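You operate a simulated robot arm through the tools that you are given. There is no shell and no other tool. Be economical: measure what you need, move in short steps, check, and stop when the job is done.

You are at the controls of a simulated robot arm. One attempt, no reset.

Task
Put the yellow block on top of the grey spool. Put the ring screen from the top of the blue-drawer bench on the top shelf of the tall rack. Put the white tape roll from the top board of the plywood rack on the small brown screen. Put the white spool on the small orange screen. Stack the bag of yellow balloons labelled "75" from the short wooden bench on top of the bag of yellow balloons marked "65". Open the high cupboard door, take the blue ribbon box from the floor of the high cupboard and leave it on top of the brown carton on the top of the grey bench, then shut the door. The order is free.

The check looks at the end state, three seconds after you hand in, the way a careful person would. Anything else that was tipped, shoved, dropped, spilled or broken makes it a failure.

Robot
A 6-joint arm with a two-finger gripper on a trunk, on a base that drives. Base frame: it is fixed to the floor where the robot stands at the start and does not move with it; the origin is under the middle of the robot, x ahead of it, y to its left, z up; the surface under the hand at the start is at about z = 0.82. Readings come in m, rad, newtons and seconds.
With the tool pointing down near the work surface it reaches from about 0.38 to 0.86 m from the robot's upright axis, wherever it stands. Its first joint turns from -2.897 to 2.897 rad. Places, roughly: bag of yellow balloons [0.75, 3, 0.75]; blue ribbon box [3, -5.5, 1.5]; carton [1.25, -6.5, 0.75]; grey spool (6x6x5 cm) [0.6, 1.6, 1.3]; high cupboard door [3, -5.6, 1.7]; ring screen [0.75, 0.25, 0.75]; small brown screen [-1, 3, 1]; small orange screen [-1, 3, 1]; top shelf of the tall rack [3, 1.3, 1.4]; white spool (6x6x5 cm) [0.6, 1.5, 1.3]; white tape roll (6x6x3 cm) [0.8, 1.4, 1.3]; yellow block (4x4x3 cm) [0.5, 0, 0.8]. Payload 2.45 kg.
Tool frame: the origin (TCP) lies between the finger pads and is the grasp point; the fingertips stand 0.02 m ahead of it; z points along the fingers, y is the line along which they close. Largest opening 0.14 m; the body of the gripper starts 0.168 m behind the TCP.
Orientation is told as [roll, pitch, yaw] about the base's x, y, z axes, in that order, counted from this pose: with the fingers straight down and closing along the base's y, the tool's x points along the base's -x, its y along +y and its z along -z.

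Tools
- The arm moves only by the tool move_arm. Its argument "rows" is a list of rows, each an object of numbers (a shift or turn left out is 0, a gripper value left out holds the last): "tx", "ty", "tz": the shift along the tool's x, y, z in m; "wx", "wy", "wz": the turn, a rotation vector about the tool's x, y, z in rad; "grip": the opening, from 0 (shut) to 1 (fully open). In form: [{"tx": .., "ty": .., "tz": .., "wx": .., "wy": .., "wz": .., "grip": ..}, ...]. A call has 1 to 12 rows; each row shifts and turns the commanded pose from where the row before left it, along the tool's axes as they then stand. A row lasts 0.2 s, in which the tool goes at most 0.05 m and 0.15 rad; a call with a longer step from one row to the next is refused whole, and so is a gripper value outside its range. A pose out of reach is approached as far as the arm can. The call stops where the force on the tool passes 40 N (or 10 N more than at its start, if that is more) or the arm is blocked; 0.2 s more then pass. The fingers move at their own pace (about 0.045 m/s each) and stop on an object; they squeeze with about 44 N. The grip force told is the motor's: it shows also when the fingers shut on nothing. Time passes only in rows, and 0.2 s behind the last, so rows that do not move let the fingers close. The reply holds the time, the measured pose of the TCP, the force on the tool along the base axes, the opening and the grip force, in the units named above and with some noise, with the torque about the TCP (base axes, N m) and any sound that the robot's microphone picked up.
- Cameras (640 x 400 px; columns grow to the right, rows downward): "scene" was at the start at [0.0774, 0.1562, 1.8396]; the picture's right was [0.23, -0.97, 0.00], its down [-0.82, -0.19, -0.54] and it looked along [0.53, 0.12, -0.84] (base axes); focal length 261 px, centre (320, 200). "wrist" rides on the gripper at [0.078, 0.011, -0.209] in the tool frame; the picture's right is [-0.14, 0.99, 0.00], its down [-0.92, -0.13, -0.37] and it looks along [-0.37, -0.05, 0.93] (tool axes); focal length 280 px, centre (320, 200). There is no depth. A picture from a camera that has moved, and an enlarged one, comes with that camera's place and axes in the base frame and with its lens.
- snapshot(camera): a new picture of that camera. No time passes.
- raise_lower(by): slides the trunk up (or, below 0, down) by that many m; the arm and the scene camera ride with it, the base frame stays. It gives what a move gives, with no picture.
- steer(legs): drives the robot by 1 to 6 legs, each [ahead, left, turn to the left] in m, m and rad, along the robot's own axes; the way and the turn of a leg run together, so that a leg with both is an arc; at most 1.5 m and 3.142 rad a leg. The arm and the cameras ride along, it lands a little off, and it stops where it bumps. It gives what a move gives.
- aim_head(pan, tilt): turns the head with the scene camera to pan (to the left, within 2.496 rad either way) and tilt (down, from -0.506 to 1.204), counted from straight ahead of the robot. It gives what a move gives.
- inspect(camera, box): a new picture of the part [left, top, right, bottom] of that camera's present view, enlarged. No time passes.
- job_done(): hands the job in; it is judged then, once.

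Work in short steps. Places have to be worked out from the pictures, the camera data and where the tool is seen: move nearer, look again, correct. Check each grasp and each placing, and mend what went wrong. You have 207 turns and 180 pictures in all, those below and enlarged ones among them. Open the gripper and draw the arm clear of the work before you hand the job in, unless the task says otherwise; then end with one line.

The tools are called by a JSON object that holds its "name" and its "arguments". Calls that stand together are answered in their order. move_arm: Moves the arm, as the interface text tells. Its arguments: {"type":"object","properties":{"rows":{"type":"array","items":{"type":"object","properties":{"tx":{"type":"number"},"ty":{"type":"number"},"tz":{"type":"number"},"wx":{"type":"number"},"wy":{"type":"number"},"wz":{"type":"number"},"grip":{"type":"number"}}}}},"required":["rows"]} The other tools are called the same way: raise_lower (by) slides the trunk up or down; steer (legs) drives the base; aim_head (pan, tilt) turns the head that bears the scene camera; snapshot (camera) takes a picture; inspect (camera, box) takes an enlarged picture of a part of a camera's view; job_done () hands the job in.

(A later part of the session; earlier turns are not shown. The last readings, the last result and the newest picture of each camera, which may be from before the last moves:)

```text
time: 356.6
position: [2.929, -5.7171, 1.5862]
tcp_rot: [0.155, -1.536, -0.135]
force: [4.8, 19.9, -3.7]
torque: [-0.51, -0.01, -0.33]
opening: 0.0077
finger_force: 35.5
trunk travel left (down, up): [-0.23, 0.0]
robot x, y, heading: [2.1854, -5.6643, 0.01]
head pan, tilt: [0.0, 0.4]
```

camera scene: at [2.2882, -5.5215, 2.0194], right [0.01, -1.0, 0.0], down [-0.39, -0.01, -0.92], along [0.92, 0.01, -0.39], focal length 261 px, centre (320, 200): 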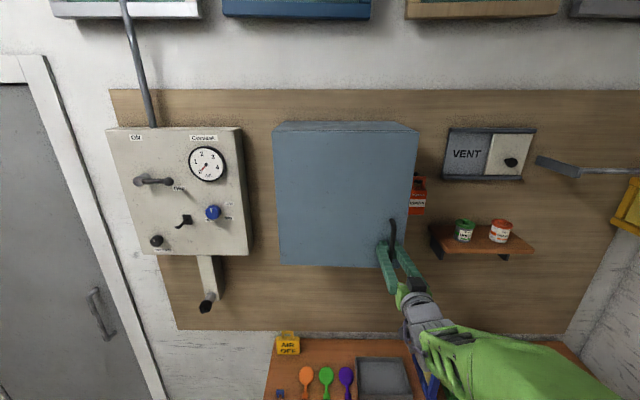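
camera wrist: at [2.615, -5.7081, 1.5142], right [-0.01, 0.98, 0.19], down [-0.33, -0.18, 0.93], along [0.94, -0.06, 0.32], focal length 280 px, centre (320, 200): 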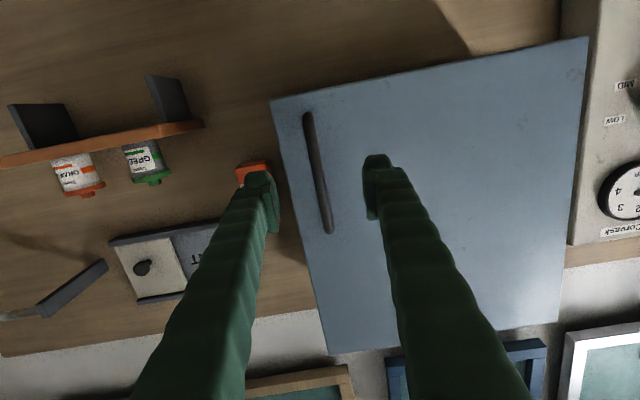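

{"name": "move_arm", "arguments": {"rows": [{"ty": 0.006, "wz": -0.005}, {"tz": -0.012}, {"tz": -0.012, "ty": 0.001}, {}]}}

```text
time: 357.6
position: [2.9076, -5.7112, 1.5864]
tcp_rot: [0.034, -1.533, -0.012]
force: [6.2, 16.3, -10.4]
torque: [0.05, -0.07, -0.27]
opening: 0.0075
finger_force: 35.9
trunk travel left (down, up): [-0.23, 0.0]
robot x, y, heading: [2.1881, -5.6628, 0.009]
head pan, tilt: [0.0, 0.4]
```

The door is opening. Continue the arc with a bit more +y per step.

{"name": "move_arm", "arguments": {"rows": [{"ty": 0.004, "tx": 0.003}, {"tz": -0.015, "ty": 0.004, "tx": 0.0005}, {"tz": -0.015, "ty": 0.0045, "tx": 0.0005}, {"tz": -0.015, "ty": 0.005, "tx": 0.0005}, {"tz": -0.015, "ty": 0.005, "tx": 0.0005}, {}]}}

{"name": "inspect", "arguments": {"camera": "scene", "box": [230, 100, 470, 300]}}

```text
time: 358.7
position: [2.8594, -5.6929, 1.5868]
tcp_rot: [-0.051, -1.539, 0.091]
force: [7.6, 16.3, -0.2]
torque: [0.35, 0.62, -0.06]
opening: 0.0079
finger_force: 35.1
out of reach, approached as far as the arm can: row 4
trunk travel left (down, up): [-0.23, 0.0]
robot x, y, heading: [2.187, -5.6694, 0.017]
head pan, tilt: [0.0, 0.4]
stopped in row 5: the force on the tool passed its limit at 42 N (the readings are from after the stop); the commanded pose is now the measured one
```

```text
2.00 times, centred on (350, 200) of scene
camera zoom: at [2.2905, -5.5204, 2.0193], right [0.01, -1.0, 0.0], down [-0.39, -0.01, -0.92], along [0.92, 0.01, -0.39], focal length 521 px, centre (260, 200)
```

zoom: 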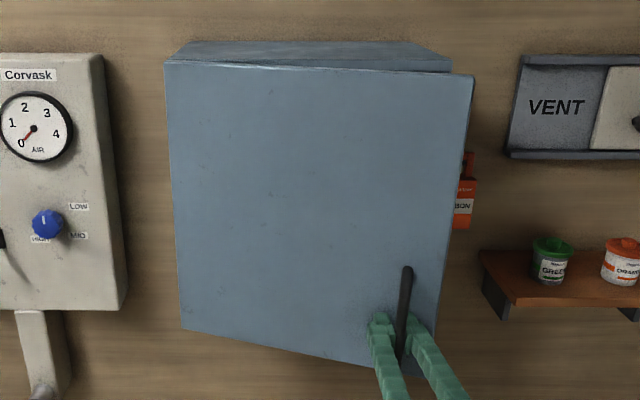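

Door is ~15° open and the arm is at its retract limit. I release the bar, back off, then push the free edge open with the closed gripper from its right side.

{"name": "move_arm", "arguments": {"rows": [{"grip": 0.3}, {"grip": 0.3}, {"grip": 0.3}]}}

{"name": "steer", "arguments": {"legs": [[-0.16, 0, 0], [0, -0.17, -0.012]]}}

{"name": "move_arm", "arguments": {"rows": [{"grip": 0.0}, {"grip": 0.0}, {"grip": 0.0}]}}

{"name": "inspect", "arguments": {"camera": "wrist", "box": [0, 0, 640, 400]}}

{"name": "inspect", "arguments": {"camera": "scene", "box": [200, 80, 520, 320]}}

```text
time: 359.5
position: [2.8552, -5.6985, 1.5875]
tcp_rot: [0.053, -1.54, -0.016]
force: [0.3, -0.2, -0.5]
torque: [-0.02, 0.0, -0.02]
opening: 0.042
finger_force: 0.1
trunk travel left (down, up): [-0.23, 0.0]
robot x, y, heading: [2.1832, -5.6617, 0.009]
head pan, tilt: [0.0, 0.4]
```

```text
time: 362.6
position: [2.6948, -5.8779, 1.5874]
tcp_rot: [0.068, -1.543, -0.044]
force: [-0.3, -1.0, 1.0]
torque: [0.0, 0.02, 0.04]
opening: 0.0418
finger_force: 0.1
trunk travel left (down, up): [-0.23, 0.0]
robot x, y, heading: [2.0262, -5.8388, 0.002]
head pan, tilt: [0.0, 0.4]
```

```text
time: 363.4
position: [2.6939, -5.8794, 1.5876]
tcp_rot: [0.053, -1.541, -0.029]
force: [0.0, 0.4, -1.1]
torque: [0.0, 0.01, 0.02]
opening: 0.0
finger_force: 22.3
trunk travel left (down, up): [-0.23, 0.0]
robot x, y, heading: [2.0237, -5.8392, 0.0]
head pan, tilt: [0.0, 0.4]
```

```text
1.00 times, centred on (320, 200) of wrist (not enlarged: the box is as wide or as high as the picture)
camera zoom: at [2.482, -5.8729, 1.5153], right [-0.02, 0.99, 0.14], down [-0.34, -0.14, 0.93], along [0.94, -0.03, 0.34], focal length 280 px, centre (320, 200)
```

zoom: 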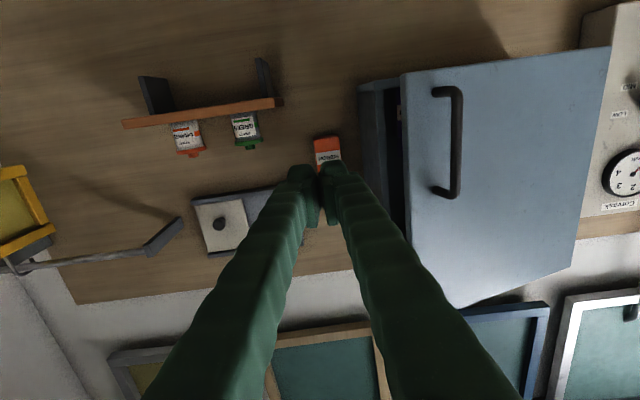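

```text
1.67 times, centred on (360, 200) of scene
camera zoom: at [2.127, -5.6966, 2.0197], right [0.0, -1.0, 0.0], down [-0.39, 0.0, -0.92], along [0.92, 0.0, -0.39], focal length 434 px, centre (253, 200)
```

zoom: 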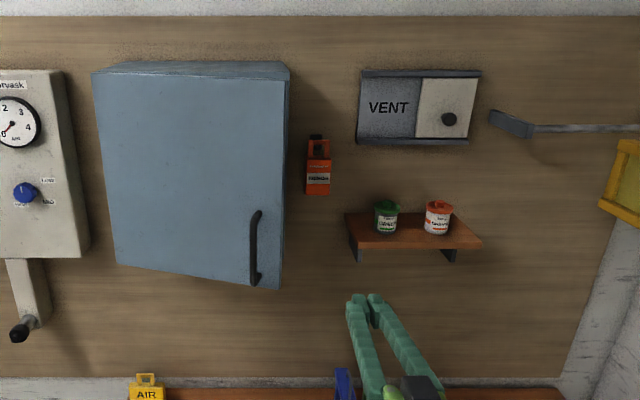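

Door stays ajar. Drive ahead so the closed gripper is beside the door's free edge, then strafe left to sweep it open.

{"name": "steer", "arguments": {"legs": [[0.18, 0, 0], [0, 0.2, 0]]}}

{"name": "inspect", "arguments": {"camera": "scene", "box": [200, 80, 520, 320]}}

```text
time: 366.2
position: [2.8749, -5.7773, 1.5872]
tcp_rot: [0.338, -1.536, -0.34]
force: [-1.5, -3.9, -0.9]
torque: [-0.09, 0.01, -0.03]
opening: 0.0
finger_force: 29.4
trunk travel left (down, up): [-0.23, 0.0]
robot x, y, heading: [2.2046, -5.7215, -0.005]
head pan, tilt: [0.0, 0.4]
stopped in leg 2: the force on the tool passed its limit at 48 N (the readings are from after the stop); the commanded pose is now the measured one
```

```text
1.67 times, centred on (360, 200) of scene
camera zoom: at [2.3099, -5.5849, 2.0198], right [-0.01, -1.0, 0.0], down [-0.39, 0.0, -0.92], along [0.92, -0.01, -0.39], focal length 434 px, centre (253, 200)
```

zoom: 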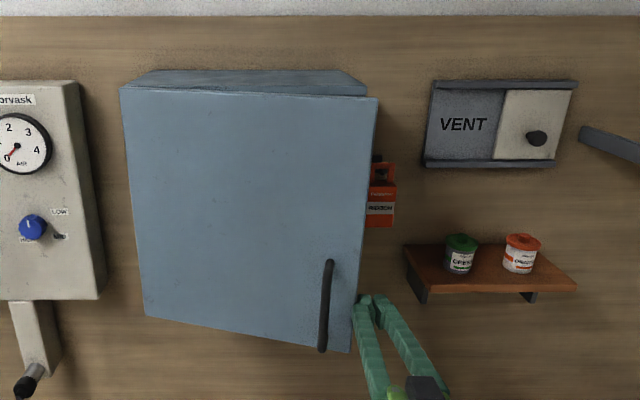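

Leverage on the edge is too poor at 15°. I regrip the handle and pull the door further by moving the base (arm stays in a good pose).

{"name": "steer", "arguments": {"legs": [[-0.13, 0, 0], [0, 0.08, 0.005]]}}

{"name": "move_arm", "arguments": {"rows": [{"grip": 0.35}, {"grip": 0.35}, {"grip": 0.35}]}}

{"name": "inspect", "arguments": {"camera": "wrist", "box": [0, 0, 640, 400]}}

```text
time: 368.4
position: [2.7502, -5.6925, 1.5875]
tcp_rot: [0.295, -1.538, -0.288]
force: [0.8, 0.2, 0.5]
torque: [-0.05, 0.0, -0.02]
opening: 0.0001
finger_force: 29.7
trunk travel left (down, up): [-0.23, 0.0]
robot x, y, heading: [2.0854, -5.6469, 0.005]
head pan, tilt: [0.0, 0.4]
```

```text
time: 369.2
position: [2.7502, -5.6936, 1.5873]
tcp_rot: [0.314, -1.539, -0.305]
force: [1.1, 0.0, -0.6]
torque: [0.01, 0.0, 0.02]
opening: 0.0491
finger_force: 0.0
trunk travel left (down, up): [-0.23, 0.0]
robot x, y, heading: [2.0791, -5.6444, 0.006]
head pan, tilt: [0.0, 0.4]
```

```text
1.00 times, centred on (320, 200) of wrist (not enlarged: the box is as wide or as high as the picture)
camera zoom: at [2.5387, -5.6844, 1.5155], right [0.0, 0.99, 0.15], down [-0.34, -0.14, 0.93], along [0.94, -0.05, 0.34], focal length 280 px, centre (320, 200)
```

zoom: 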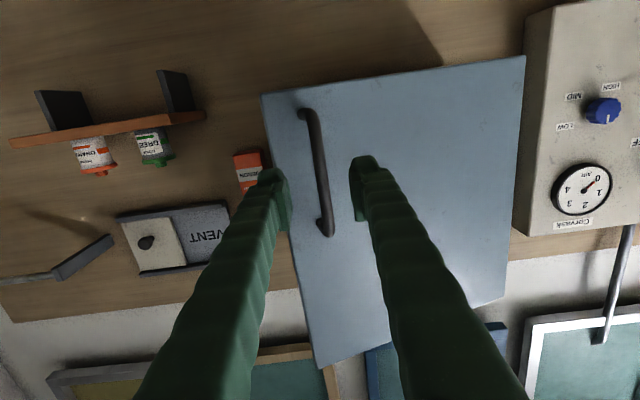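

Bar aligned. Drive ahead 0.1 and grip.

{"name": "steer", "arguments": {"legs": [[0.103, 0, 0]]}}

{"name": "move_arm", "arguments": {"rows": [{"grip": 0.0}, {"grip": 0.0}, {"grip": 0.0}, {"grip": 0.0}]}}

```text
time: 370.4
position: [2.8544, -5.6927, 1.5857]
tcp_rot: [0.299, -1.538, -0.295]
force: [0.2, -0.1, 0.4]
torque: [0.0, -0.06, 0.0]
opening: 0.0491
finger_force: 0.2
trunk travel left (down, up): [-0.23, 0.0]
robot x, y, heading: [2.1827, -5.6447, -0.005]
head pan, tilt: [0.0, 0.4]
```

```text
time: 371.4
position: [2.8535, -5.6944, 1.587]
tcp_rot: [0.311, -1.537, -0.303]
force: [0.3, 0.2, -0.5]
torque: [-0.02, 0.0, 0.0]
opening: 0.0
finger_force: 29.8
trunk travel left (down, up): [-0.23, 0.0]
robot x, y, heading: [2.1883, -5.6469, 0.01]
head pan, tilt: [0.0, 0.4]
```

Missed (closed on nothing): the bar is farther ahead. Open, advance 2.5 cm, close again.

{"name": "move_arm", "arguments": {"rows": [{"grip": 0.35}, {"grip": 0.35}, {"grip": 0.35}, {"tz": 0.013}, {"tz": 0.013}, {}, {"grip": 0.0}, {"grip": 0.0}, {"grip": 0.0}, {"grip": 0.0}]}}

{"name": "inspect", "arguments": {"camera": "wrist", "box": [160, 40, 480, 260]}}

```text
time: 373.6
position: [2.8765, -5.7077, 1.5876]
tcp_rot: [0.428, -1.534, -0.431]
force: [-5.8, -20.1, 1.1]
torque: [-0.79, 0.17, -0.28]
opening: 0.0096
finger_force: 36.8
trunk travel left (down, up): [-0.23, 0.0]
robot x, y, heading: [2.1832, -5.6482, -0.005]
head pan, tilt: [0.0, 0.4]
stopped in row 10: the force on the tool passed its limit at 43 N (the readings are from after the stop); the commanded pose is now the measured one
```

```text
1.82 times, centred on (320, 150) of wrist
camera zoom: at [2.6647, -5.6959, 1.5164], right [0.01, 0.99, 0.15], down [-0.34, -0.14, 0.93], along [0.94, -0.06, 0.33], focal length 510 px, centre (320, 291)
```

zoom: 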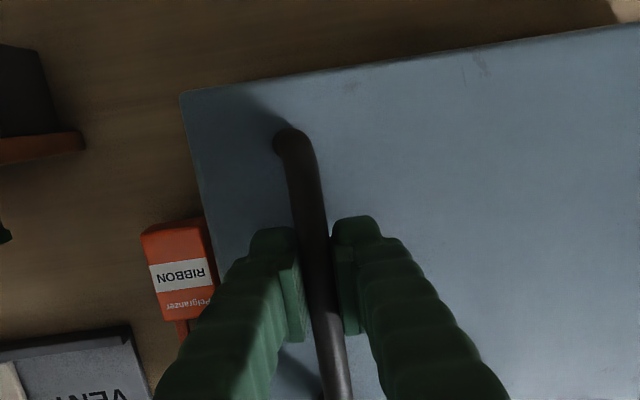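

Bar gripped. Ease the side load, then pull with a short base move along the arc.

{"name": "move_arm", "arguments": {"rows": [{"ty": -0.005}, {}]}}

{"name": "steer", "arguments": {"legs": [[-0.048, 0.019, 0]]}}

```text
time: 374.2
position: [2.8775, -5.7077, 1.5874]
tcp_rot: [0.416, -1.534, -0.409]
force: [-5.6, -15.7, 2.7]
torque: [-0.92, 0.0, -0.05]
opening: 0.0097
finger_force: 37.3
trunk travel left (down, up): [-0.23, 0.0]
robot x, y, heading: [2.1838, -5.6435, 0.001]
head pan, tilt: [0.0, 0.4]
```

```text
time: 375.1
position: [2.8289, -5.6858, 1.588]
tcp_rot: [0.375, -1.534, -0.368]
force: [-5.6, -11.8, 0.9]
torque: [-0.76, 0.0, -0.22]
opening: 0.0097
finger_force: 36.9
trunk travel left (down, up): [-0.23, 0.0]
robot x, y, heading: [2.1354, -5.6262, -0.006]
head pan, tilt: [0.0, 0.4]
```

Works well. Continue along the arc with the base.

{"name": "steer", "arguments": {"legs": [[-0.043, 0.0245, 0]]}}

{"name": "steer", "arguments": {"legs": [[-0.0386, 0.031, 0]]}}

```text
time: 376.1
position: [2.788, -5.6599, 1.5867]
tcp_rot: [0.337, -1.534, -0.33]
force: [-0.1, -0.5, 4.5]
torque: [-0.57, -0.03, -0.2]
opening: 0.0093
finger_force: 36.4
trunk travel left (down, up): [-0.23, 0.0]
robot x, y, heading: [2.095, -5.6011, -0.002]
head pan, tilt: [0.0, 0.4]
```

```text
time: 377.0
position: [2.751, -5.6274, 1.5873]
tcp_rot: [0.32, -1.537, -0.309]
force: [5.9, 5.9, 4.6]
torque: [-0.44, -0.2, -0.18]
opening: 0.0091
finger_force: 36.8
trunk travel left (down, up): [-0.23, 0.0]
robot x, y, heading: [2.0561, -5.5735, 0.002]
head pan, tilt: [0.0, 0.4]
```

{"name": "steer", "arguments": {"legs": [[-0.033, 0.037, 0]]}}

{"name": "steer", "arguments": {"legs": [[-0.0276, 0.0415, 0]]}}

{"name": "steer", "arguments": {"legs": [[-0.021, 0.044, 0]]}}

{"name": "inspect", "arguments": {"camera": "scene", "box": [160, 80, 520, 320]}}

```text
time: 378.0
position: [2.7186, -5.5894, 1.5872]
tcp_rot: [0.331, -1.536, -0.323]
force: [8.5, 5.7, 2.1]
torque: [-0.36, -0.29, -0.24]
opening: 0.0092
finger_force: 36.5
trunk travel left (down, up): [-0.23, 0.0]
robot x, y, heading: [2.0235, -5.5336, -0.004]
head pan, tilt: [0.0, 0.4]
```

```text
time: 379.1
position: [2.6938, -5.5496, 1.5873]
tcp_rot: [0.341, -1.536, -0.337]
force: [9.3, 3.7, -1.5]
torque: [-0.32, -0.3, -0.26]
opening: 0.0093
finger_force: 36.9
trunk travel left (down, up): [-0.23, 0.0]
robot x, y, heading: [1.9991, -5.4907, -0.003]
head pan, tilt: [0.0, 0.4]
```

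```text
time: 380.2
position: [2.6717, -5.5056, 1.5867]
tcp_rot: [0.357, -1.536, -0.351]
force: [6.9, 2.2, -3.0]
torque: [-0.28, -0.15, -0.25]
opening: 0.0095
finger_force: 36.7
trunk travel left (down, up): [-0.23, 0.0]
robot x, y, heading: [1.9764, -5.4407, 0.001]
head pan, tilt: [0.0, 0.4]
```

```text
1.67 times, centred on (340, 200) of scene
camera zoom: at [2.0804, -5.3062, 2.0195], right [0.0, -1.0, 0.0], down [-0.39, 0.0, -0.92], along [0.92, 0.0, -0.39], focal length 434 px, centre (287, 200)
```

zoom: 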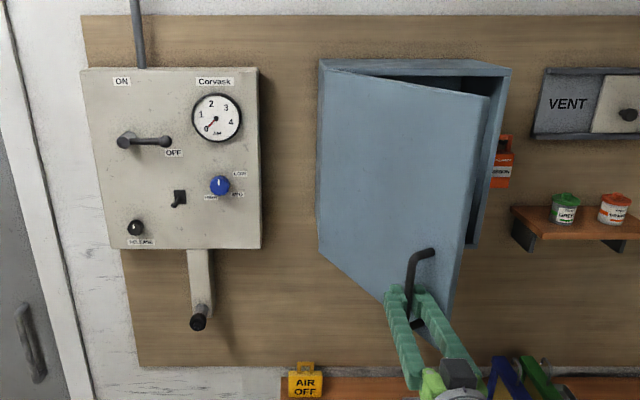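

Door ~65° open. Two more arc legs to about 85–90°.

{"name": "steer", "arguments": {"legs": [[-0.014, 0.046, 0]]}}

{"name": "steer", "arguments": {"legs": [[-0.006, 0.047, 0]]}}

{"name": "steer", "arguments": {"legs": [[0.001, 0.045, 0]]}}

```text
time: 381.2
position: [2.6581, -5.4602, 1.5877]
tcp_rot: [0.367, -1.536, -0.36]
force: [7.5, 1.3, -2.7]
torque: [-0.28, -0.18, -0.25]
opening: 0.0094
finger_force: 36.6
trunk travel left (down, up): [-0.23, 0.0]
robot x, y, heading: [1.9648, -5.4036, 0.001]
head pan, tilt: [0.0, 0.4]
```

```text
time: 382.3
position: [2.6521, -5.4175, 1.5877]
tcp_rot: [0.38, -1.537, -0.375]
force: [5.2, -0.9, -3.8]
torque: [-0.32, -0.15, -0.22]
opening: 0.0092
finger_force: 36.7
trunk travel left (down, up): [-0.23, 0.0]
robot x, y, heading: [1.9561, -5.3601, -0.005]
head pan, tilt: [0.0, 0.4]
```

```text
time: 383.4
position: [2.6523, -5.3721, 1.5875]
tcp_rot: [0.388, -1.535, -0.386]
force: [1.2, 0.1, -3.5]
torque: [-0.34, -0.05, -0.25]
opening: 0.0092
finger_force: 36.3
trunk travel left (down, up): [-0.23, 0.0]
robot x, y, heading: [1.9595, -5.3112, -0.002]
head pan, tilt: [0.0, 0.4]
```

Door at ~90°. One more leg for clearance, then release and back away, and look into the cupboard.

{"name": "steer", "arguments": {"legs": [[0.008, 0.045, 0]]}}

{"name": "move_arm", "arguments": {"rows": [{"grip": 0.35}, {"grip": 0.35}, {"grip": 0.35}]}}

{"name": "steer", "arguments": {"legs": [[-0.2, 0, 0], [0, -0.32, 0]]}}

{"name": "snapshot", "arguments": {"camera": "wrist"}}

{"name": "inspect", "arguments": {"camera": "scene", "box": [180, 80, 500, 280]}}

```text
time: 384.5
position: [2.6591, -5.3248, 1.5877]
tcp_rot: [0.387, -1.534, -0.382]
force: [-8.8, 1.5, -5.3]
torque: [-0.32, 0.06, -0.22]
opening: 0.0092
finger_force: 36.6
trunk travel left (down, up): [-0.23, 0.0]
robot x, y, heading: [1.9645, -5.2661, -0.0]
head pan, tilt: [0.0, 0.4]
```

```text
time: 385.3
position: [2.6609, -5.3274, 1.5863]
tcp_rot: [0.399, -1.534, -0.393]
force: [0.6, 0.4, 0.4]
torque: [0.0, -0.03, 0.01]
opening: 0.049
finger_force: 0.0
trunk travel left (down, up): [-0.23, 0.0]
robot x, y, heading: [1.9661, -5.2705, 0.003]
head pan, tilt: [0.0, 0.4]
```

```text
time: 389.9
position: [2.4623, -5.6561, 1.5875]
tcp_rot: [0.404, -1.534, -0.399]
force: [0.2, -0.7, -0.5]
torque: [0.03, -0.03, 0.01]
opening: 0.049
finger_force: 0.1
trunk travel left (down, up): [-0.23, 0.0]
robot x, y, heading: [1.7679, -5.5964, 0.004]
head pan, tilt: [0.0, 0.4]
```

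```text
25 pictures are left
camera wrist: at [2.2506, -5.6465, 1.5159], right [0.0, 0.99, 0.15], down [-0.34, -0.14, 0.93], along [0.94, -0.05, 0.33], focal length 280 px, centre (320, 200)
```

wrist: 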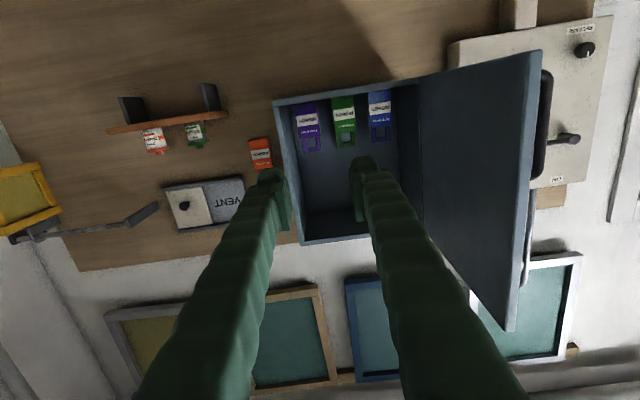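

```text
2.00 times, centred on (340, 180) of scene
camera zoom: at [1.8702, -5.4568, 2.0197], right [0.0, -1.0, 0.0], down [-0.39, 0.0, -0.92], along [0.92, 0.0, -0.39], focal length 521 px, centre (280, 240)
```

zoom: 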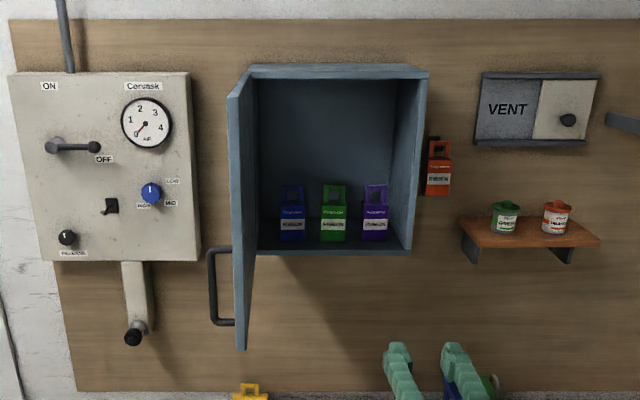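

The blue ribbon box is leftmost at y≈-5.49, body z≈1.51–1.60. Align (tool y -5.49, z 1.56), open ~77 mm, approach to x≈2.91 and look.

{"name": "steer", "arguments": {"legs": [[0, 0.164, -0.004]]}}

{"name": "move_arm", "arguments": {"rows": [{"tx": 0.025, "grip": 0.55}, {}, {}]}}

{"name": "steer", "arguments": {"legs": [[0.44, 0, 0]]}}

{"name": "snapshot", "arguments": {"camera": "wrist"}}

{"name": "inspect", "arguments": {"camera": "scene", "box": [230, 100, 470, 280]}}

```text
time: 392.1
position: [2.4609, -5.4903, 1.587]
tcp_rot: [0.388, -1.533, -0.385]
force: [0.9, 0.0, 0.1]
torque: [0.03, 0.01, -0.04]
opening: 0.0491
finger_force: 0.0
trunk travel left (down, up): [-0.23, 0.0]
robot x, y, heading: [1.7676, -5.4327, -0.002]
head pan, tilt: [0.0, 0.4]
```

```text
time: 392.9
position: [2.4614, -5.4906, 1.5608]
tcp_rot: [0.394, -1.533, -0.388]
force: [-0.6, 0.1, 0.5]
torque: [0.01, -0.03, -0.03]
opening: 0.0772
finger_force: 0.1
trunk travel left (down, up): [-0.23, 0.0]
robot x, y, heading: [1.7681, -5.427, -0.0]
head pan, tilt: [0.0, 0.4]
```

```text
time: 395.5
position: [2.9001, -5.4949, 1.5618]
tcp_rot: [0.391, -1.531, -0.389]
force: [0.2, -0.2, -1.6]
torque: [0.0, -0.01, -0.01]
opening: 0.0767
finger_force: 0.1
trunk travel left (down, up): [-0.23, 0.0]
robot x, y, heading: [2.2088, -5.4325, -0.01]
head pan, tilt: [0.0, 0.4]
```

```text
23 pictures are left
camera wrist: at [2.6883, -5.4846, 1.4911], right [0.0, 0.99, 0.15], down [-0.34, -0.14, 0.93], along [0.94, -0.05, 0.33], focal length 280 px, centre (320, 200)
```

wrist: 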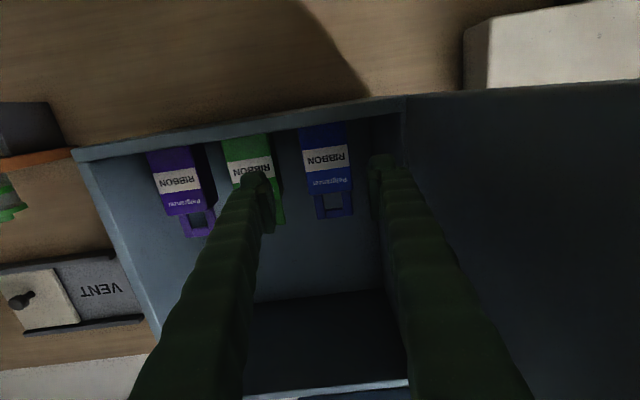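

```text
2.22 times, centred on (350, 190) of scene
camera zoom: at [2.3102, -5.292, 2.0196], right [-0.01, -1.0, 0.0], down [-0.39, 0.0, -0.92], along [0.92, -0.01, -0.39], focal length 579 px, centre (253, 222)
```

zoom: 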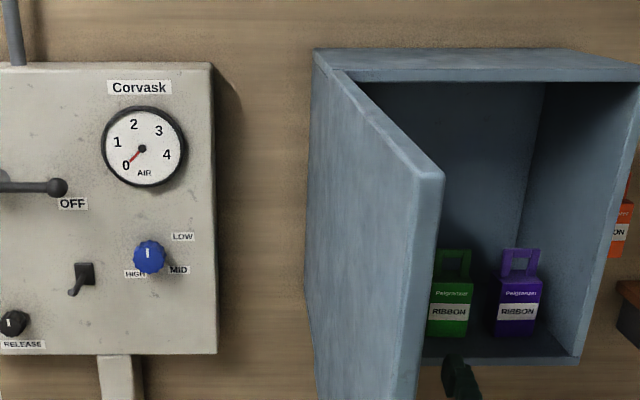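

Blue box centre y≈-5.488, width ~62 mm. Shift +7 mm, set opening 72 mm, and drive 0.1 m ahead, then check.

{"name": "move_arm", "arguments": {"rows": [{"ty": 0.007, "grip": 0.515}, {}]}}

{"name": "steer", "arguments": {"legs": [[0.09, 0, 0.003]]}}

{"name": "inspect", "arguments": {"camera": "wrist", "box": [200, 90, 440, 240]}}

```text
time: 396.1
position: [2.8985, -5.4878, 1.5616]
tcp_rot: [0.388, -1.531, -0.374]
force: [-0.5, 0.0, 0.3]
torque: [0.0, 0.0, -0.05]
opening: 0.0722
finger_force: 0.0
trunk travel left (down, up): [-0.23, 0.0]
robot x, y, heading: [2.2034, -5.4324, -0.002]
head pan, tilt: [0.0, 0.4]
```

```text
time: 397.2
position: [2.9873, -5.4882, 1.5624]
tcp_rot: [0.373, -1.531, -0.359]
force: [0.6, -0.1, 0.1]
torque: [0.0, -0.07, -0.02]
opening: 0.0721
finger_force: 0.1
trunk travel left (down, up): [-0.23, 0.0]
robot x, y, heading: [2.2941, -5.4305, -0.005]
head pan, tilt: [0.0, 0.4]
```

```text
2.67 times, centred on (320, 165) of wrist
camera zoom: at [2.7767, -5.4799, 1.4904], right [-0.01, 0.99, 0.15], down [-0.33, -0.15, 0.93], along [0.94, -0.04, 0.33], focal length 748 px, centre (320, 293)
```

zoom: 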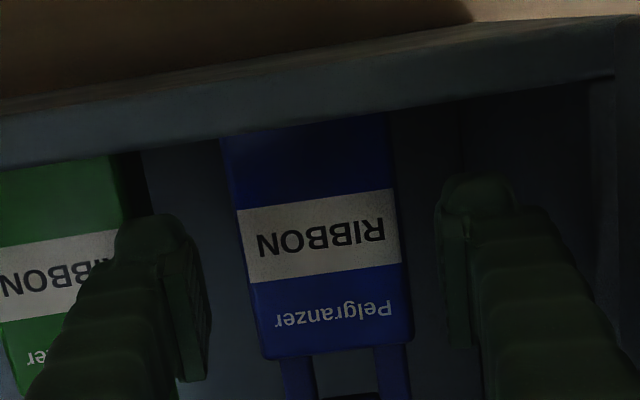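

Box is centred between the fingers, front at x≈3.04. Advance 6.5 cm and close.

{"name": "move_arm", "arguments": {"rows": [{"tz": 0.02}, {"tz": 0.02}, {"tz": 0.02}, {"tz": 0.006}, {}]}}

{"name": "move_arm", "arguments": {"rows": [{"grip": 0.3}, {"grip": 0.3}, {"grip": 0.3}]}}

```text
time: 398.4
position: [3.0541, -5.4928, 1.5596]
tcp_rot: [0.374, -1.529, -0.35]
force: [0.6, 0.5, -0.2]
torque: [0.0, -0.01, -0.05]
opening: 0.0723
finger_force: 0.5
out of reach, approached as far as the arm can: row 3
trunk travel left (down, up): [-0.23, 0.0]
robot x, y, heading: [2.292, -5.4335, -0.009]
head pan, tilt: [0.0, 0.4]
```

```text
time: 399.2
position: [3.0537, -5.4923, 1.5612]
tcp_rot: [0.376, -1.532, -0.354]
force: [0.3, -0.2, 0.1]
torque: [-0.06, 0.02, -0.01]
opening: 0.0613
finger_force: 44.1
trunk travel left (down, up): [-0.23, 0.0]
robot x, y, heading: [2.2946, -5.4315, -0.006]
head pan, tilt: [0.0, 0.4]
```

Gripped the blue box (61 mm). Lift 3 cm and back out.

{"name": "move_arm", "arguments": {"rows": [{"tx": -0.015}, {"tx": -0.015}, {}]}}

{"name": "steer", "arguments": {"legs": [[-0.45, 0, 0.006]]}}

{"name": "snapshot", "arguments": {"camera": "wrist"}}

```text
time: 400.0
position: [3.0547, -5.4919, 1.5914]
tcp_rot: [0.386, -1.533, -0.37]
force: [0.1, -0.5, -1.7]
torque: [0.0, 0.04, -0.01]
opening: 0.061
finger_force: 44.5
trunk travel left (down, up): [-0.23, 0.0]
robot x, y, heading: [2.2958, -5.4313, -0.01]
head pan, tilt: [0.0, 0.4]
```

```text
time: 402.8
position: [2.5972, -5.4841, 1.591]
tcp_rot: [0.387, -1.532, -0.365]
force: [0.3, 1.3, -1.5]
torque: [-0.01, 0.01, -0.01]
opening: 0.061
finger_force: 44.0
trunk travel left (down, up): [-0.23, 0.0]
robot x, y, heading: [1.8367, -5.4317, 0.006]
head pan, tilt: [0.0, 0.4]
```

```text
20 pictures are left
camera wrist: at [2.3839, -5.4797, 1.5204], right [-0.02, 0.99, 0.15], down [-0.33, -0.15, 0.93], along [0.94, -0.03, 0.33], focal length 280 px, centre (320, 200)
```

wrist: 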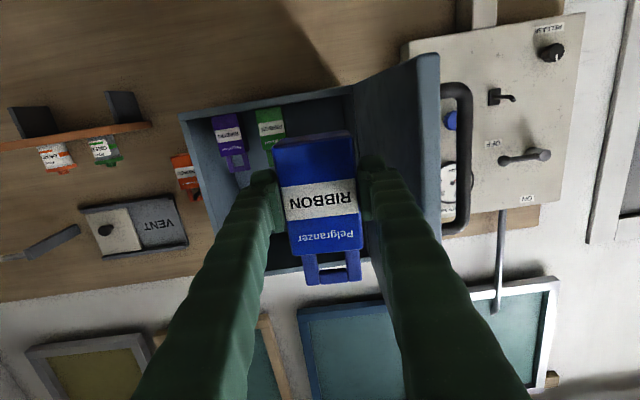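

Blue box securely held. Turn to face the grey bench, strafe, lower the trunk and look.

{"name": "steer", "arguments": {"legs": [[0, 0.1, 0], [0, 0, -1.575], [0, -0.6, 0]]}}

{"name": "raise_lower", "arguments": {"by": -0.2}}

{"name": "aim_head", "arguments": {"pan": 0.2, "tilt": 0.7}}

{"name": "snapshot", "arguments": {"camera": "scene"}}

```text
time: 413.5
position: [1.1755, -6.0845, 1.5907]
tcp_rot: [0.384, -1.53, -1.947]
force: [0.1, -0.4, -0.5]
torque: [0.02, 0.02, 0.02]
opening: 0.0606
finger_force: 43.7
trunk travel left (down, up): [-0.23, 0.0]
robot x, y, heading: [1.2407, -5.3233, -1.581]
head pan, tilt: [0.0, 0.4]
```

```text
time: 415.7
position: [1.1742, -6.0856, 1.3902]
tcp_rot: [0.384, -1.531, -1.946]
force: [0.5, 0.2, -2.8]
torque: [0.06, 0.03, -0.02]
opening: 0.0608
finger_force: 43.6
trunk travel left (down, up): [-0.03, 0.2]
robot x, y, heading: [1.2387, -5.3251, -1.577]
head pan, tilt: [0.0, 0.4]
```

```text
time: 416.5
position: [1.1749, -6.0849, 1.3915]
tcp_rot: [0.384, -1.53, -1.946]
force: [-0.1, -0.3, -1.7]
torque: [0.01, -0.01, -0.01]
opening: 0.0607
finger_force: 44.2
trunk travel left (down, up): [-0.03, 0.2]
robot x, y, heading: [1.2425, -5.3251, -1.581]
head pan, tilt: [0.201, 0.7]
```

```text
19 pictures are left
camera scene: at [1.3946, -5.4194, 1.7929], right [-0.98, -0.19, 0.0], down [-0.12, 0.63, -0.77], along [0.15, -0.75, -0.64], focal length 261 px, centre (320, 200)
```

scene: 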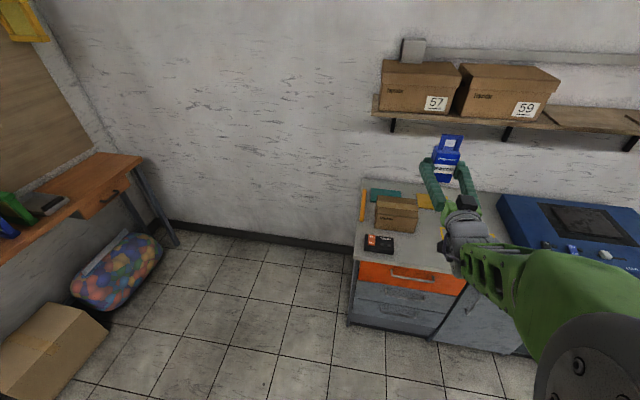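

Triangulated: carton top ≈(1.18,-6.58,0.84). Zoom for its extents.

{"name": "inspect", "arguments": {"camera": "scene", "box": [340, 170, 460, 270]}}

```text
4.00 times, centred on (400, 220) of scene
camera zoom: at [1.3946, -5.4194, 1.7929], right [-0.98, -0.19, 0.0], down [-0.12, 0.63, -0.77], along [0.15, -0.75, -0.64], focal length 1043 px, centre (0, 120)
```

zoom: 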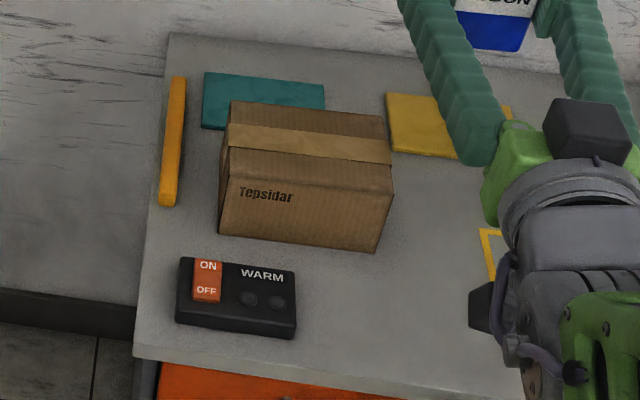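

Carton top spans ≈0.22×0.13 m centred (1.188,-6.575), z≈0.84. Lower the arm first (still in front of it).

{"name": "move_arm", "arguments": {"rows": [{"tx": 0.045}, {"tx": 0.045}, {"tx": 0.045}, {"tx": 0.045}, {"tx": 0.045}, {"tx": 0.045}]}}

{"name": "move_arm", "arguments": {"rows": [{"tx": 0.045}, {"tx": 0.045}, {}]}}

{"name": "inspect", "arguments": {"camera": "wrist", "box": [0, 0, 640, 400]}}

```text
time: 417.9
position: [1.1425, -6.0974, 1.1635]
tcp_rot: [0.945, -1.489, -2.506]
force: [0.6, -0.1, -0.9]
torque: [0.02, 0.03, 0.0]
opening: 0.0607
finger_force: 43.7
out of reach, approached as far as the arm can: row 1, 2, 3, 4, 5, 6
trunk travel left (down, up): [-0.03, 0.2]
robot x, y, heading: [1.2389, -5.3301, -1.581]
head pan, tilt: [0.201, 0.7]
```

```text
time: 418.7
position: [1.1426, -6.1091, 1.0895]
tcp_rot: [1.082, -1.458, -2.633]
force: [-0.5, -0.5, -1.0]
torque: [0.03, 0.04, 0.0]
opening: 0.0606
finger_force: 44.7
out of reach, approached as far as the arm can: row 1, 2
trunk travel left (down, up): [-0.03, 0.2]
robot x, y, heading: [1.2404, -5.3239, -1.578]
head pan, tilt: [0.201, 0.7]
```

```text
1.00 times, centred on (320, 200) of wrist (not enlarged: the box is as wide or as high as the picture)
camera zoom: at [1.1564, -5.8958, 1.0229], right [0.97, 0.01, 0.24], down [-0.23, 0.31, 0.92], along [-0.07, -0.95, 0.31], focal length 280 px, centre (320, 200)
```

zoom: 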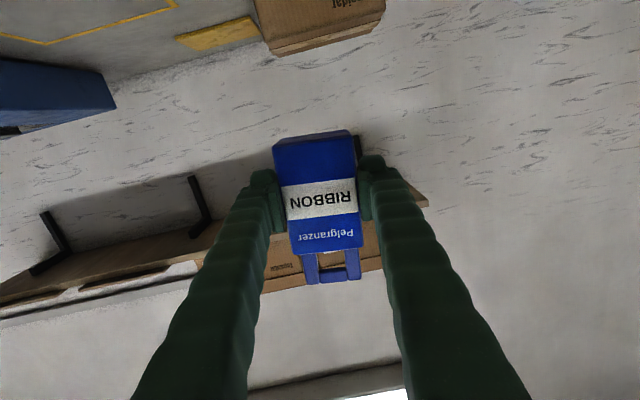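

The tool is rolled ~6° because of a wrist limit. Try correcting the roll while allowing a slight downward pitch.

{"name": "move_arm", "arguments": {"rows": [{"wz": -0.05, "wy": 0.025}, {"wz": -0.05, "wy": 0.025}, {}]}}

{"name": "snapshot", "arguments": {"camera": "scene"}}

```text
time: 419.5
position: [1.1339, -6.1159, 1.0952]
tcp_rot: [0.743, -1.456, -2.28]
force: [-0.6, 1.4, -2.3]
torque: [0.02, 0.0, 0.0]
opening: 0.0607
finger_force: 43.9
out of reach, approached as far as the arm can: row 1, 2
trunk travel left (down, up): [-0.03, 0.2]
robot x, y, heading: [1.2391, -5.3218, -1.578]
head pan, tilt: [0.201, 0.7]
```

```text
16 pictures are left
camera scene: at [1.3945, -5.4193, 1.7928], right [-0.98, -0.19, 0.0], down [-0.12, 0.63, -0.76], along [0.15, -0.75, -0.64], focal length 261 px, centre (320, 200)
```

scene: 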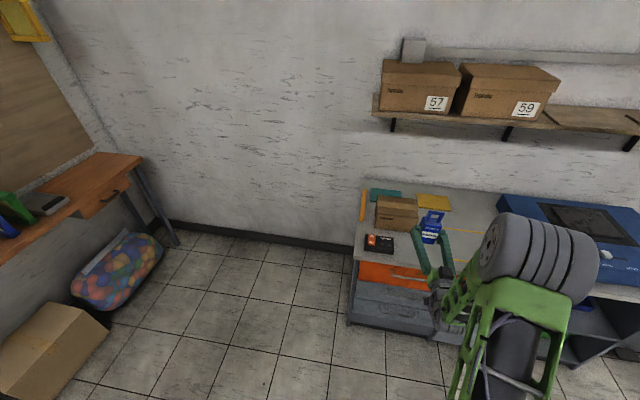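

The limit may be the close wrist position; extend ahead (needed anyway) and re-apply the level correction.

{"name": "move_arm", "arguments": {"rows": [{"tz": 0.045, "tx": -0.004}, {"tz": 0.045, "tx": -0.004}, {"tz": 0.03, "tx": -0.003}, {"wz": -0.04, "wy": -0.02}, {"wz": -0.04, "wy": -0.02}, {}]}}

```text
time: 420.9
position: [1.1315, -6.239, 1.0987]
tcp_rot: [0.309, -1.506, -1.848]
force: [-0.8, -0.2, -1.2]
torque: [0.03, 0.0, 0.01]
opening: 0.0608
finger_force: 43.4
out of reach, approached as far as the arm can: row 4, 5
trunk travel left (down, up): [-0.03, 0.2]
robot x, y, heading: [1.24, -5.3217, -1.58]
head pan, tilt: [0.201, 0.7]
```

Nearly level now (1° roll, 3.5° pitch). Lower to z≈0.97 and check.

{"name": "move_arm", "arguments": {"rows": [{"tx": 0.04}, {"tx": 0.04}, {"tx": 0.04}, {}]}}

{"name": "steer", "arguments": {"legs": [[0, 0.055, 0.008]]}}

{"name": "inspect", "arguments": {"camera": "scene", "box": [330, 160, 530, 310]}}

```text
time: 421.9
position: [1.1252, -6.2482, 0.9878]
tcp_rot: [0.636, -1.491, -2.174]
force: [0.4, -0.6, -1.9]
torque: [-0.01, 0.02, 0.0]
opening: 0.0611
finger_force: 43.6
out of reach, approached as far as the arm can: row 1, 2, 3
trunk travel left (down, up): [-0.03, 0.2]
robot x, y, heading: [1.2395, -5.3242, -1.58]
head pan, tilt: [0.201, 0.7]
```

```text
time: 423.0
position: [1.1864, -6.2498, 0.9879]
tcp_rot: [0.633, -1.492, -2.164]
force: [-0.8, -0.2, -1.5]
torque: [0.05, 0.03, -0.03]
opening: 0.0607
finger_force: 44.3
trunk travel left (down, up): [-0.03, 0.2]
robot x, y, heading: [1.2953, -5.324, -1.573]
head pan, tilt: [0.201, 0.7]
```

```text
2.67 times, centred on (430, 235) of scene
camera zoom: at [1.4498, -5.4186, 1.7928], right [-0.98, -0.2, 0.0], down [-0.13, 0.63, -0.76], along [0.15, -0.75, -0.64], focal length 695 px, centre (27, 107)
```

zoom: 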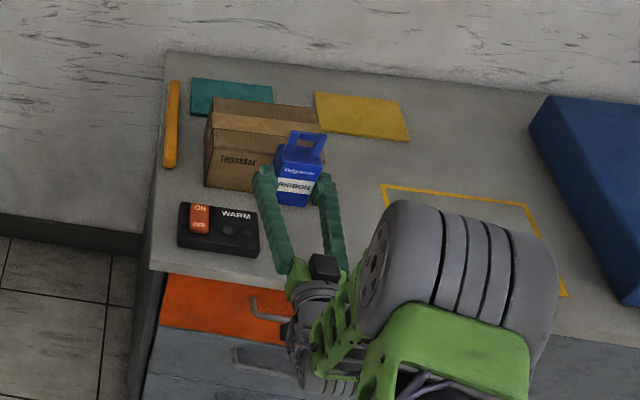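

Level enough (2.7°). To keep the camera off the black remote I aim at x≈1.15 on the carton. Drive in over the carton and look.

{"name": "steer", "arguments": {"legs": [[0, -0.036, 0], [0.29, 0, 0]]}}

{"name": "snapshot", "arguments": {"camera": "scene"}}

```text
time: 425.6
position: [1.1537, -6.5317, 0.9882]
tcp_rot: [0.635, -1.492, -2.159]
force: [-0.4, 0.2, -1.0]
torque: [0.04, -0.02, 0.0]
opening: 0.0609
finger_force: 44.1
trunk travel left (down, up): [-0.03, 0.2]
robot x, y, heading: [1.2552, -5.6102, -1.568]
head pan, tilt: [0.201, 0.7]
```

```text
14 pictures are left
camera scene: at [1.4139, -5.7009, 1.7928], right [-0.98, -0.2, 0.0], down [-0.13, 0.63, -0.76], along [0.15, -0.75, -0.64], focal length 261 px, centre (320, 200)
```

scene: 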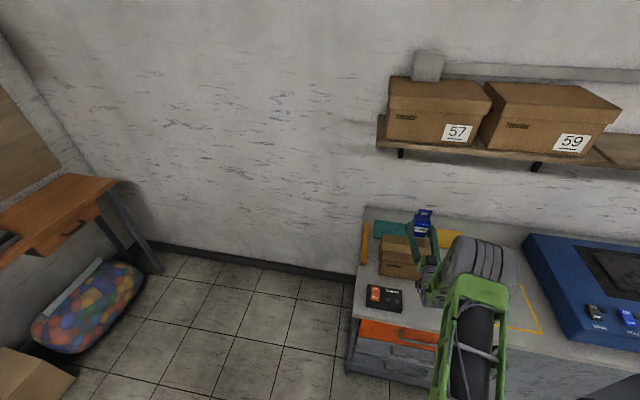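

{"name": "inspect", "arguments": {"camera": "scene", "box": [350, 190, 480, 320]}}

```text
3.08 times, centred on (415, 255) of scene
camera zoom: at [1.4139, -5.7009, 1.7928], right [-0.98, -0.2, 0.0], down [-0.13, 0.63, -0.76], along [0.15, -0.75, -0.64], focal length 802 px, centre (28, 31)
```

zoom: 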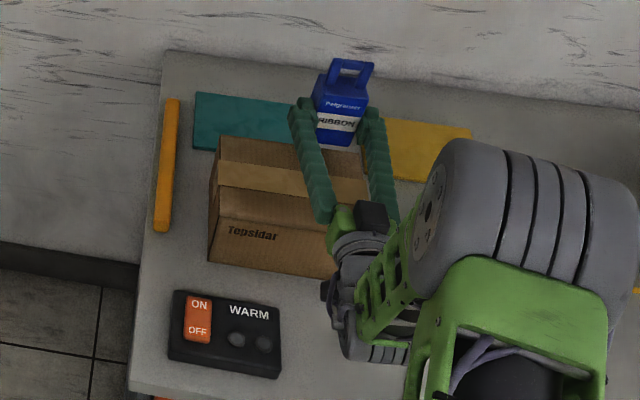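

Box is over the carton's right part. Nudge +x/ahead 1.5 cm, lower trunk 3 cm and arm 4 cm, then check.

{"name": "raise_lower", "arguments": {"by": -0.03}}

{"name": "move_arm", "arguments": {"rows": [{"ty": 0.015, "tz": 0.015}, {"tx": 0.02}, {"tx": 0.02}, {}]}}

{"name": "inspect", "arguments": {"camera": "scene", "box": [350, 190, 480, 320]}}

```text
time: 426.3
position: [1.1535, -6.5311, 0.9572]
tcp_rot: [0.634, -1.494, -2.16]
force: [0.7, 0.1, -1.5]
torque: [0.06, 0.02, -0.02]
opening: 0.0605
finger_force: 44.5
trunk travel left (down, up): [0.0, 0.23]
robot x, y, heading: [1.2591, -5.6034, -1.572]
head pan, tilt: [0.201, 0.7]
```

```text
time: 427.0
position: [1.1625, -6.5481, 0.9549]
tcp_rot: [0.938, -1.522, -2.449]
force: [-0.3, 3.6, 13.3]
torque: [0.21, 0.44, -0.07]
opening: 0.0608
finger_force: 43.8
out of reach, approached as far as the arm can: row 1
trunk travel left (down, up): [0.0, 0.23]
robot x, y, heading: [1.2588, -5.6074, -1.565]
head pan, tilt: [0.201, 0.7]
stopped in row 3: the force on the tool passed its limit at 48 N (the readings are from after the stop); the commanded pose is now the measured one
```

```text
3.08 times, centred on (415, 255) of scene
camera zoom: at [1.4141, -5.6994, 1.7628], right [-0.98, -0.2, 0.0], down [-0.13, 0.63, -0.76], along [0.15, -0.75, -0.64], focal length 802 px, centre (28, 31)
```

zoom: 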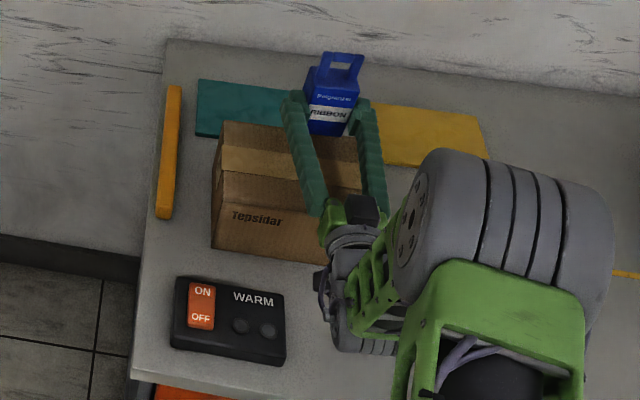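

Contact came at z≈0.955, so the carton top is ~0.91 and nearer than I thought — the box is at its rear edge. Lift, move 6.5 cm back toward the robot and 3 cm +x, and look.

{"name": "move_arm", "arguments": {"rows": [{"tx": -0.02}, {"tx": -0.02}, {}]}}

{"name": "steer", "arguments": {"legs": [[-0.065, 0.03, 0]]}}

{"name": "inspect", "arguments": {"camera": "scene", "box": [350, 180, 480, 310]}}

```text
time: 427.8
position: [1.1597, -6.5472, 0.9918]
tcp_rot: [0.822, -1.516, -2.333]
force: [0.0, -1.1, -0.1]
torque: [0.06, 0.0, 0.0]
opening: 0.0606
finger_force: 44.0
trunk travel left (down, up): [0.0, 0.23]
robot x, y, heading: [1.2562, -5.6051, -1.571]
head pan, tilt: [0.201, 0.7]
```

```text
time: 428.8
position: [1.1915, -6.4837, 0.9923]
tcp_rot: [0.838, -1.518, -2.35]
force: [-0.6, 0.9, -1.0]
torque: [0.05, -0.01, -0.03]
opening: 0.0609
finger_force: 44.5
trunk travel left (down, up): [0.0, 0.23]
robot x, y, heading: [1.2873, -5.5436, -1.57]
head pan, tilt: [0.201, 0.7]
```

```text
3.08 times, centred on (415, 245) of scene
camera zoom: at [1.444, -5.6343, 1.7629], right [-0.98, -0.2, 0.0], down [-0.13, 0.63, -0.77], along [0.15, -0.75, -0.64], focal length 802 px, centre (28, 62)
```

zoom: 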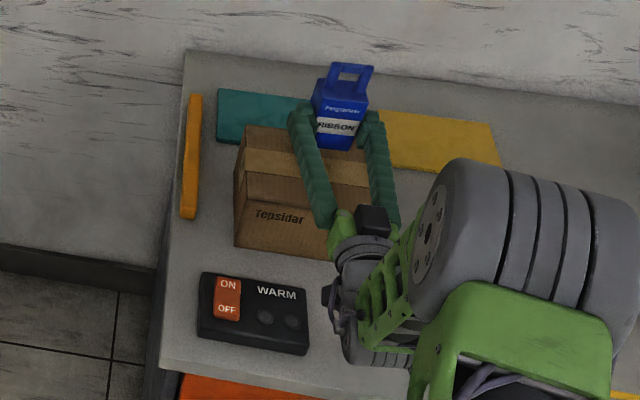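

Now it projects onto the carton's middle. Lower slowly until contact.

{"name": "move_arm", "arguments": {"rows": [{"tx": 0.015}, {"tx": 0.01}, {"tx": 0.006}, {}]}}

{"name": "inspect", "arguments": {"camera": "scene", "box": [380, 180, 480, 280]}}

```text
time: 429.8
position: [1.1934, -6.482, 0.9592]
tcp_rot: [0.834, -1.517, -2.346]
force: [-0.2, 0.0, -0.2]
torque: [0.04, 0.0, 0.02]
opening: 0.0609
finger_force: 43.6
trunk travel left (down, up): [0.0, 0.23]
robot x, y, heading: [1.286, -5.5412, -1.565]
head pan, tilt: [0.201, 0.7]
```

```text
4.00 times, centred on (430, 230) of scene
camera zoom: at [1.4437, -5.6351, 1.7628], right [-0.98, -0.2, 0.0], down [-0.13, 0.63, -0.76], along [0.15, -0.75, -0.64], focal length 1043 px, centre (-120, 80)
```

zoom: 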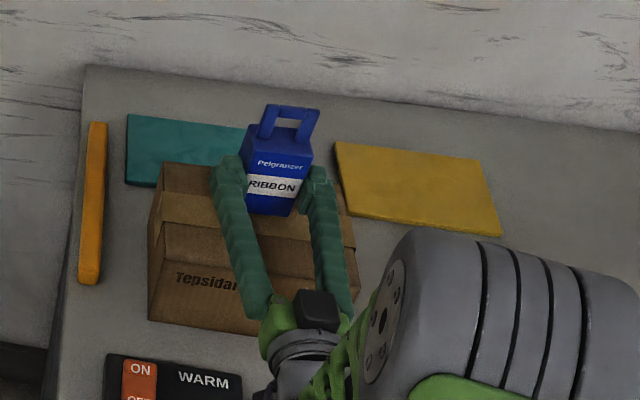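

Well centred. A few more millimetres to contact.

{"name": "move_arm", "arguments": {"rows": [{"tx": 0.004}, {"tx": 0.003}, {}]}}

```text
time: 430.6
position: [1.1944, -6.4817, 0.9554]
tcp_rot: [0.885, -1.519, -2.395]
force: [-0.1, -1.8, 4.8]
torque: [-0.08, 0.14, 0.06]
opening: 0.0608
finger_force: 43.7
trunk travel left (down, up): [0.0, 0.23]
robot x, y, heading: [1.2842, -5.5435, -1.568]
head pan, tilt: [0.201, 0.7]
```

Contact (5 N). Open the fingers, settle, and back straight off.

{"name": "move_arm", "arguments": {"rows": [{"tx": 0.001, "grip": 0.48}, {"grip": 0.54}, {"grip": 0.58}, {}]}}

{"name": "steer", "arguments": {"legs": [[-0.3, 0, 0]]}}

{"name": "snapshot", "arguments": {"camera": "scene"}}

```text
time: 431.6
position: [1.1938, -6.481, 0.9533]
tcp_rot: [0.848, -1.517, -2.358]
force: [0.5, 0.1, -0.4]
torque: [-0.01, 0.02, 0.02]
opening: 0.0814
finger_force: 0.0
trunk travel left (down, up): [0.0, 0.23]
robot x, y, heading: [1.2901, -5.5446, -1.568]
head pan, tilt: [0.201, 0.7]
```

```text
time: 433.6
position: [1.196, -6.1859, 0.9533]
tcp_rot: [0.851, -1.516, -2.357]
force: [-0.1, 0.7, -0.2]
torque: [0.03, 0.02, -0.04]
opening: 0.0813
finger_force: 0.1
trunk travel left (down, up): [0.0, 0.23]
robot x, y, heading: [1.2836, -5.2455, -1.561]
head pan, tilt: [0.201, 0.7]
```

```text
9 pictures are left
camera scene: at [1.4427, -5.3378, 1.7629], right [-0.98, -0.21, 0.0], down [-0.13, 0.63, -0.77], along [0.16, -0.75, -0.64], focal length 261 px, centre (320, 200)
```

scene: 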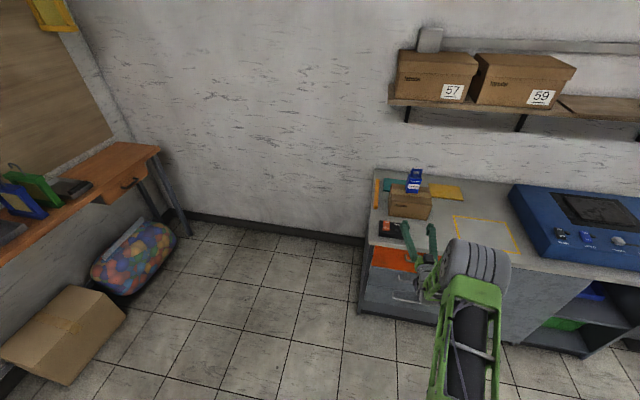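

The blue box stands on the carton. Now shut the door: back off, raise trunk and arm, close the gripper, and turn to face the cupboard.

{"name": "steer", "arguments": {"legs": [[-0.25, 0, 0]]}}

{"name": "raise_lower", "arguments": {"by": 0.23}}

{"name": "move_arm", "arguments": {"rows": [{"tx": -0.045, "grip": 0.0}, {"tx": -0.045}, {"tx": -0.045}, {"tx": -0.045}, {"tx": -0.045}, {"tx": -0.045}, {"tx": -0.045}, {"tx": -0.045}, {"tx": -0.04}, {}]}}

{"name": "steer", "arguments": {"legs": [[0, 0, 1.561]]}}

```text
time: 435.5
position: [1.1928, -5.9341, 0.9535]
tcp_rot: [0.854, -1.518, -2.359]
force: [0.1, -0.1, 0.0]
torque: [-0.01, 0.02, 0.02]
opening: 0.0813
finger_force: 0.1
trunk travel left (down, up): [0.0, 0.23]
robot x, y, heading: [1.2785, -4.9913, -1.571]
head pan, tilt: [0.201, 0.7]
```

```text
time: 437.9
position: [1.1938, -5.9322, 1.1837]
tcp_rot: [0.848, -1.519, -2.354]
force: [-1.1, 0.2, 0.6]
torque: [0.0, -0.01, -0.02]
opening: 0.0811
finger_force: 0.1
trunk travel left (down, up): [-0.23, 0.0]
robot x, y, heading: [1.2848, -4.9933, -1.562]
head pan, tilt: [0.201, 0.7]
```

```text
time: 440.1
position: [1.1773, -5.95, 1.5874]
tcp_rot: [0.839, -1.515, -2.346]
force: [0.1, -0.6, -0.9]
torque: [-0.02, 0.01, 0.01]
opening: 0.0
finger_force: 29.5
trunk travel left (down, up): [-0.23, 0.0]
robot x, y, heading: [1.2849, -4.996, -1.565]
head pan, tilt: [0.201, 0.7]
```

```text
time: 444.1
position: [2.2277, -5.1792, 1.5881]
tcp_rot: [0.848, -1.516, -0.868]
force: [0.8, -0.1, 0.3]
torque: [0.04, 0.01, -0.01]
opening: 0.0
finger_force: 29.6
trunk travel left (down, up): [-0.23, 0.0]
robot x, y, heading: [1.2833, -4.9956, -0.076]
head pan, tilt: [0.201, 0.7]
```

Square up and drive ahead so the tool lies beyond the door's outer face, then check with one picture.

{"name": "steer", "arguments": {"legs": [[0, 0, 0.076], [0.56, 0, 0]]}}

{"name": "aim_head", "arguments": {"pan": -0.1, "tilt": 0.4}}

{"name": "snapshot", "arguments": {"camera": "scene"}}

```text
time: 447.8
position: [2.793, -5.0945, 1.5877]
tcp_rot: [0.842, -1.516, -0.777]
force: [0.6, -0.1, -1.1]
torque: [0.04, -0.02, 0.0]
opening: 0.0
finger_force: 28.9
trunk travel left (down, up): [-0.23, 0.0]
robot x, y, heading: [1.8352, -4.9869, 0.009]
head pan, tilt: [0.201, 0.7]
```

```text
time: 448.6
position: [2.7933, -5.096, 1.5869]
tcp_rot: [0.848, -1.518, -0.782]
force: [0.4, -0.4, -0.3]
torque: [0.02, 0.04, -0.02]
opening: 0.0003
finger_force: 29.2
trunk travel left (down, up): [-0.23, 0.0]
robot x, y, heading: [1.8328, -4.9907, 0.008]
head pan, tilt: [-0.099, 0.4]
```

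```text
8 pictures are left
camera scene: at [1.9365, -4.8591, 2.0196], right [-0.09, -1.0, 0.0], down [-0.39, 0.04, -0.92], along [0.92, -0.08, -0.39], focal length 261 px, centre (320, 200)
```

scene: 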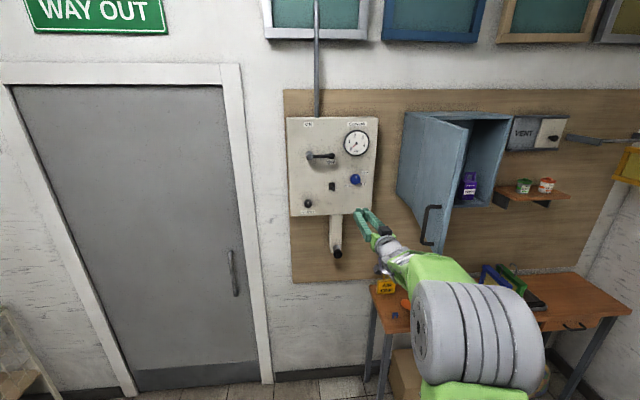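

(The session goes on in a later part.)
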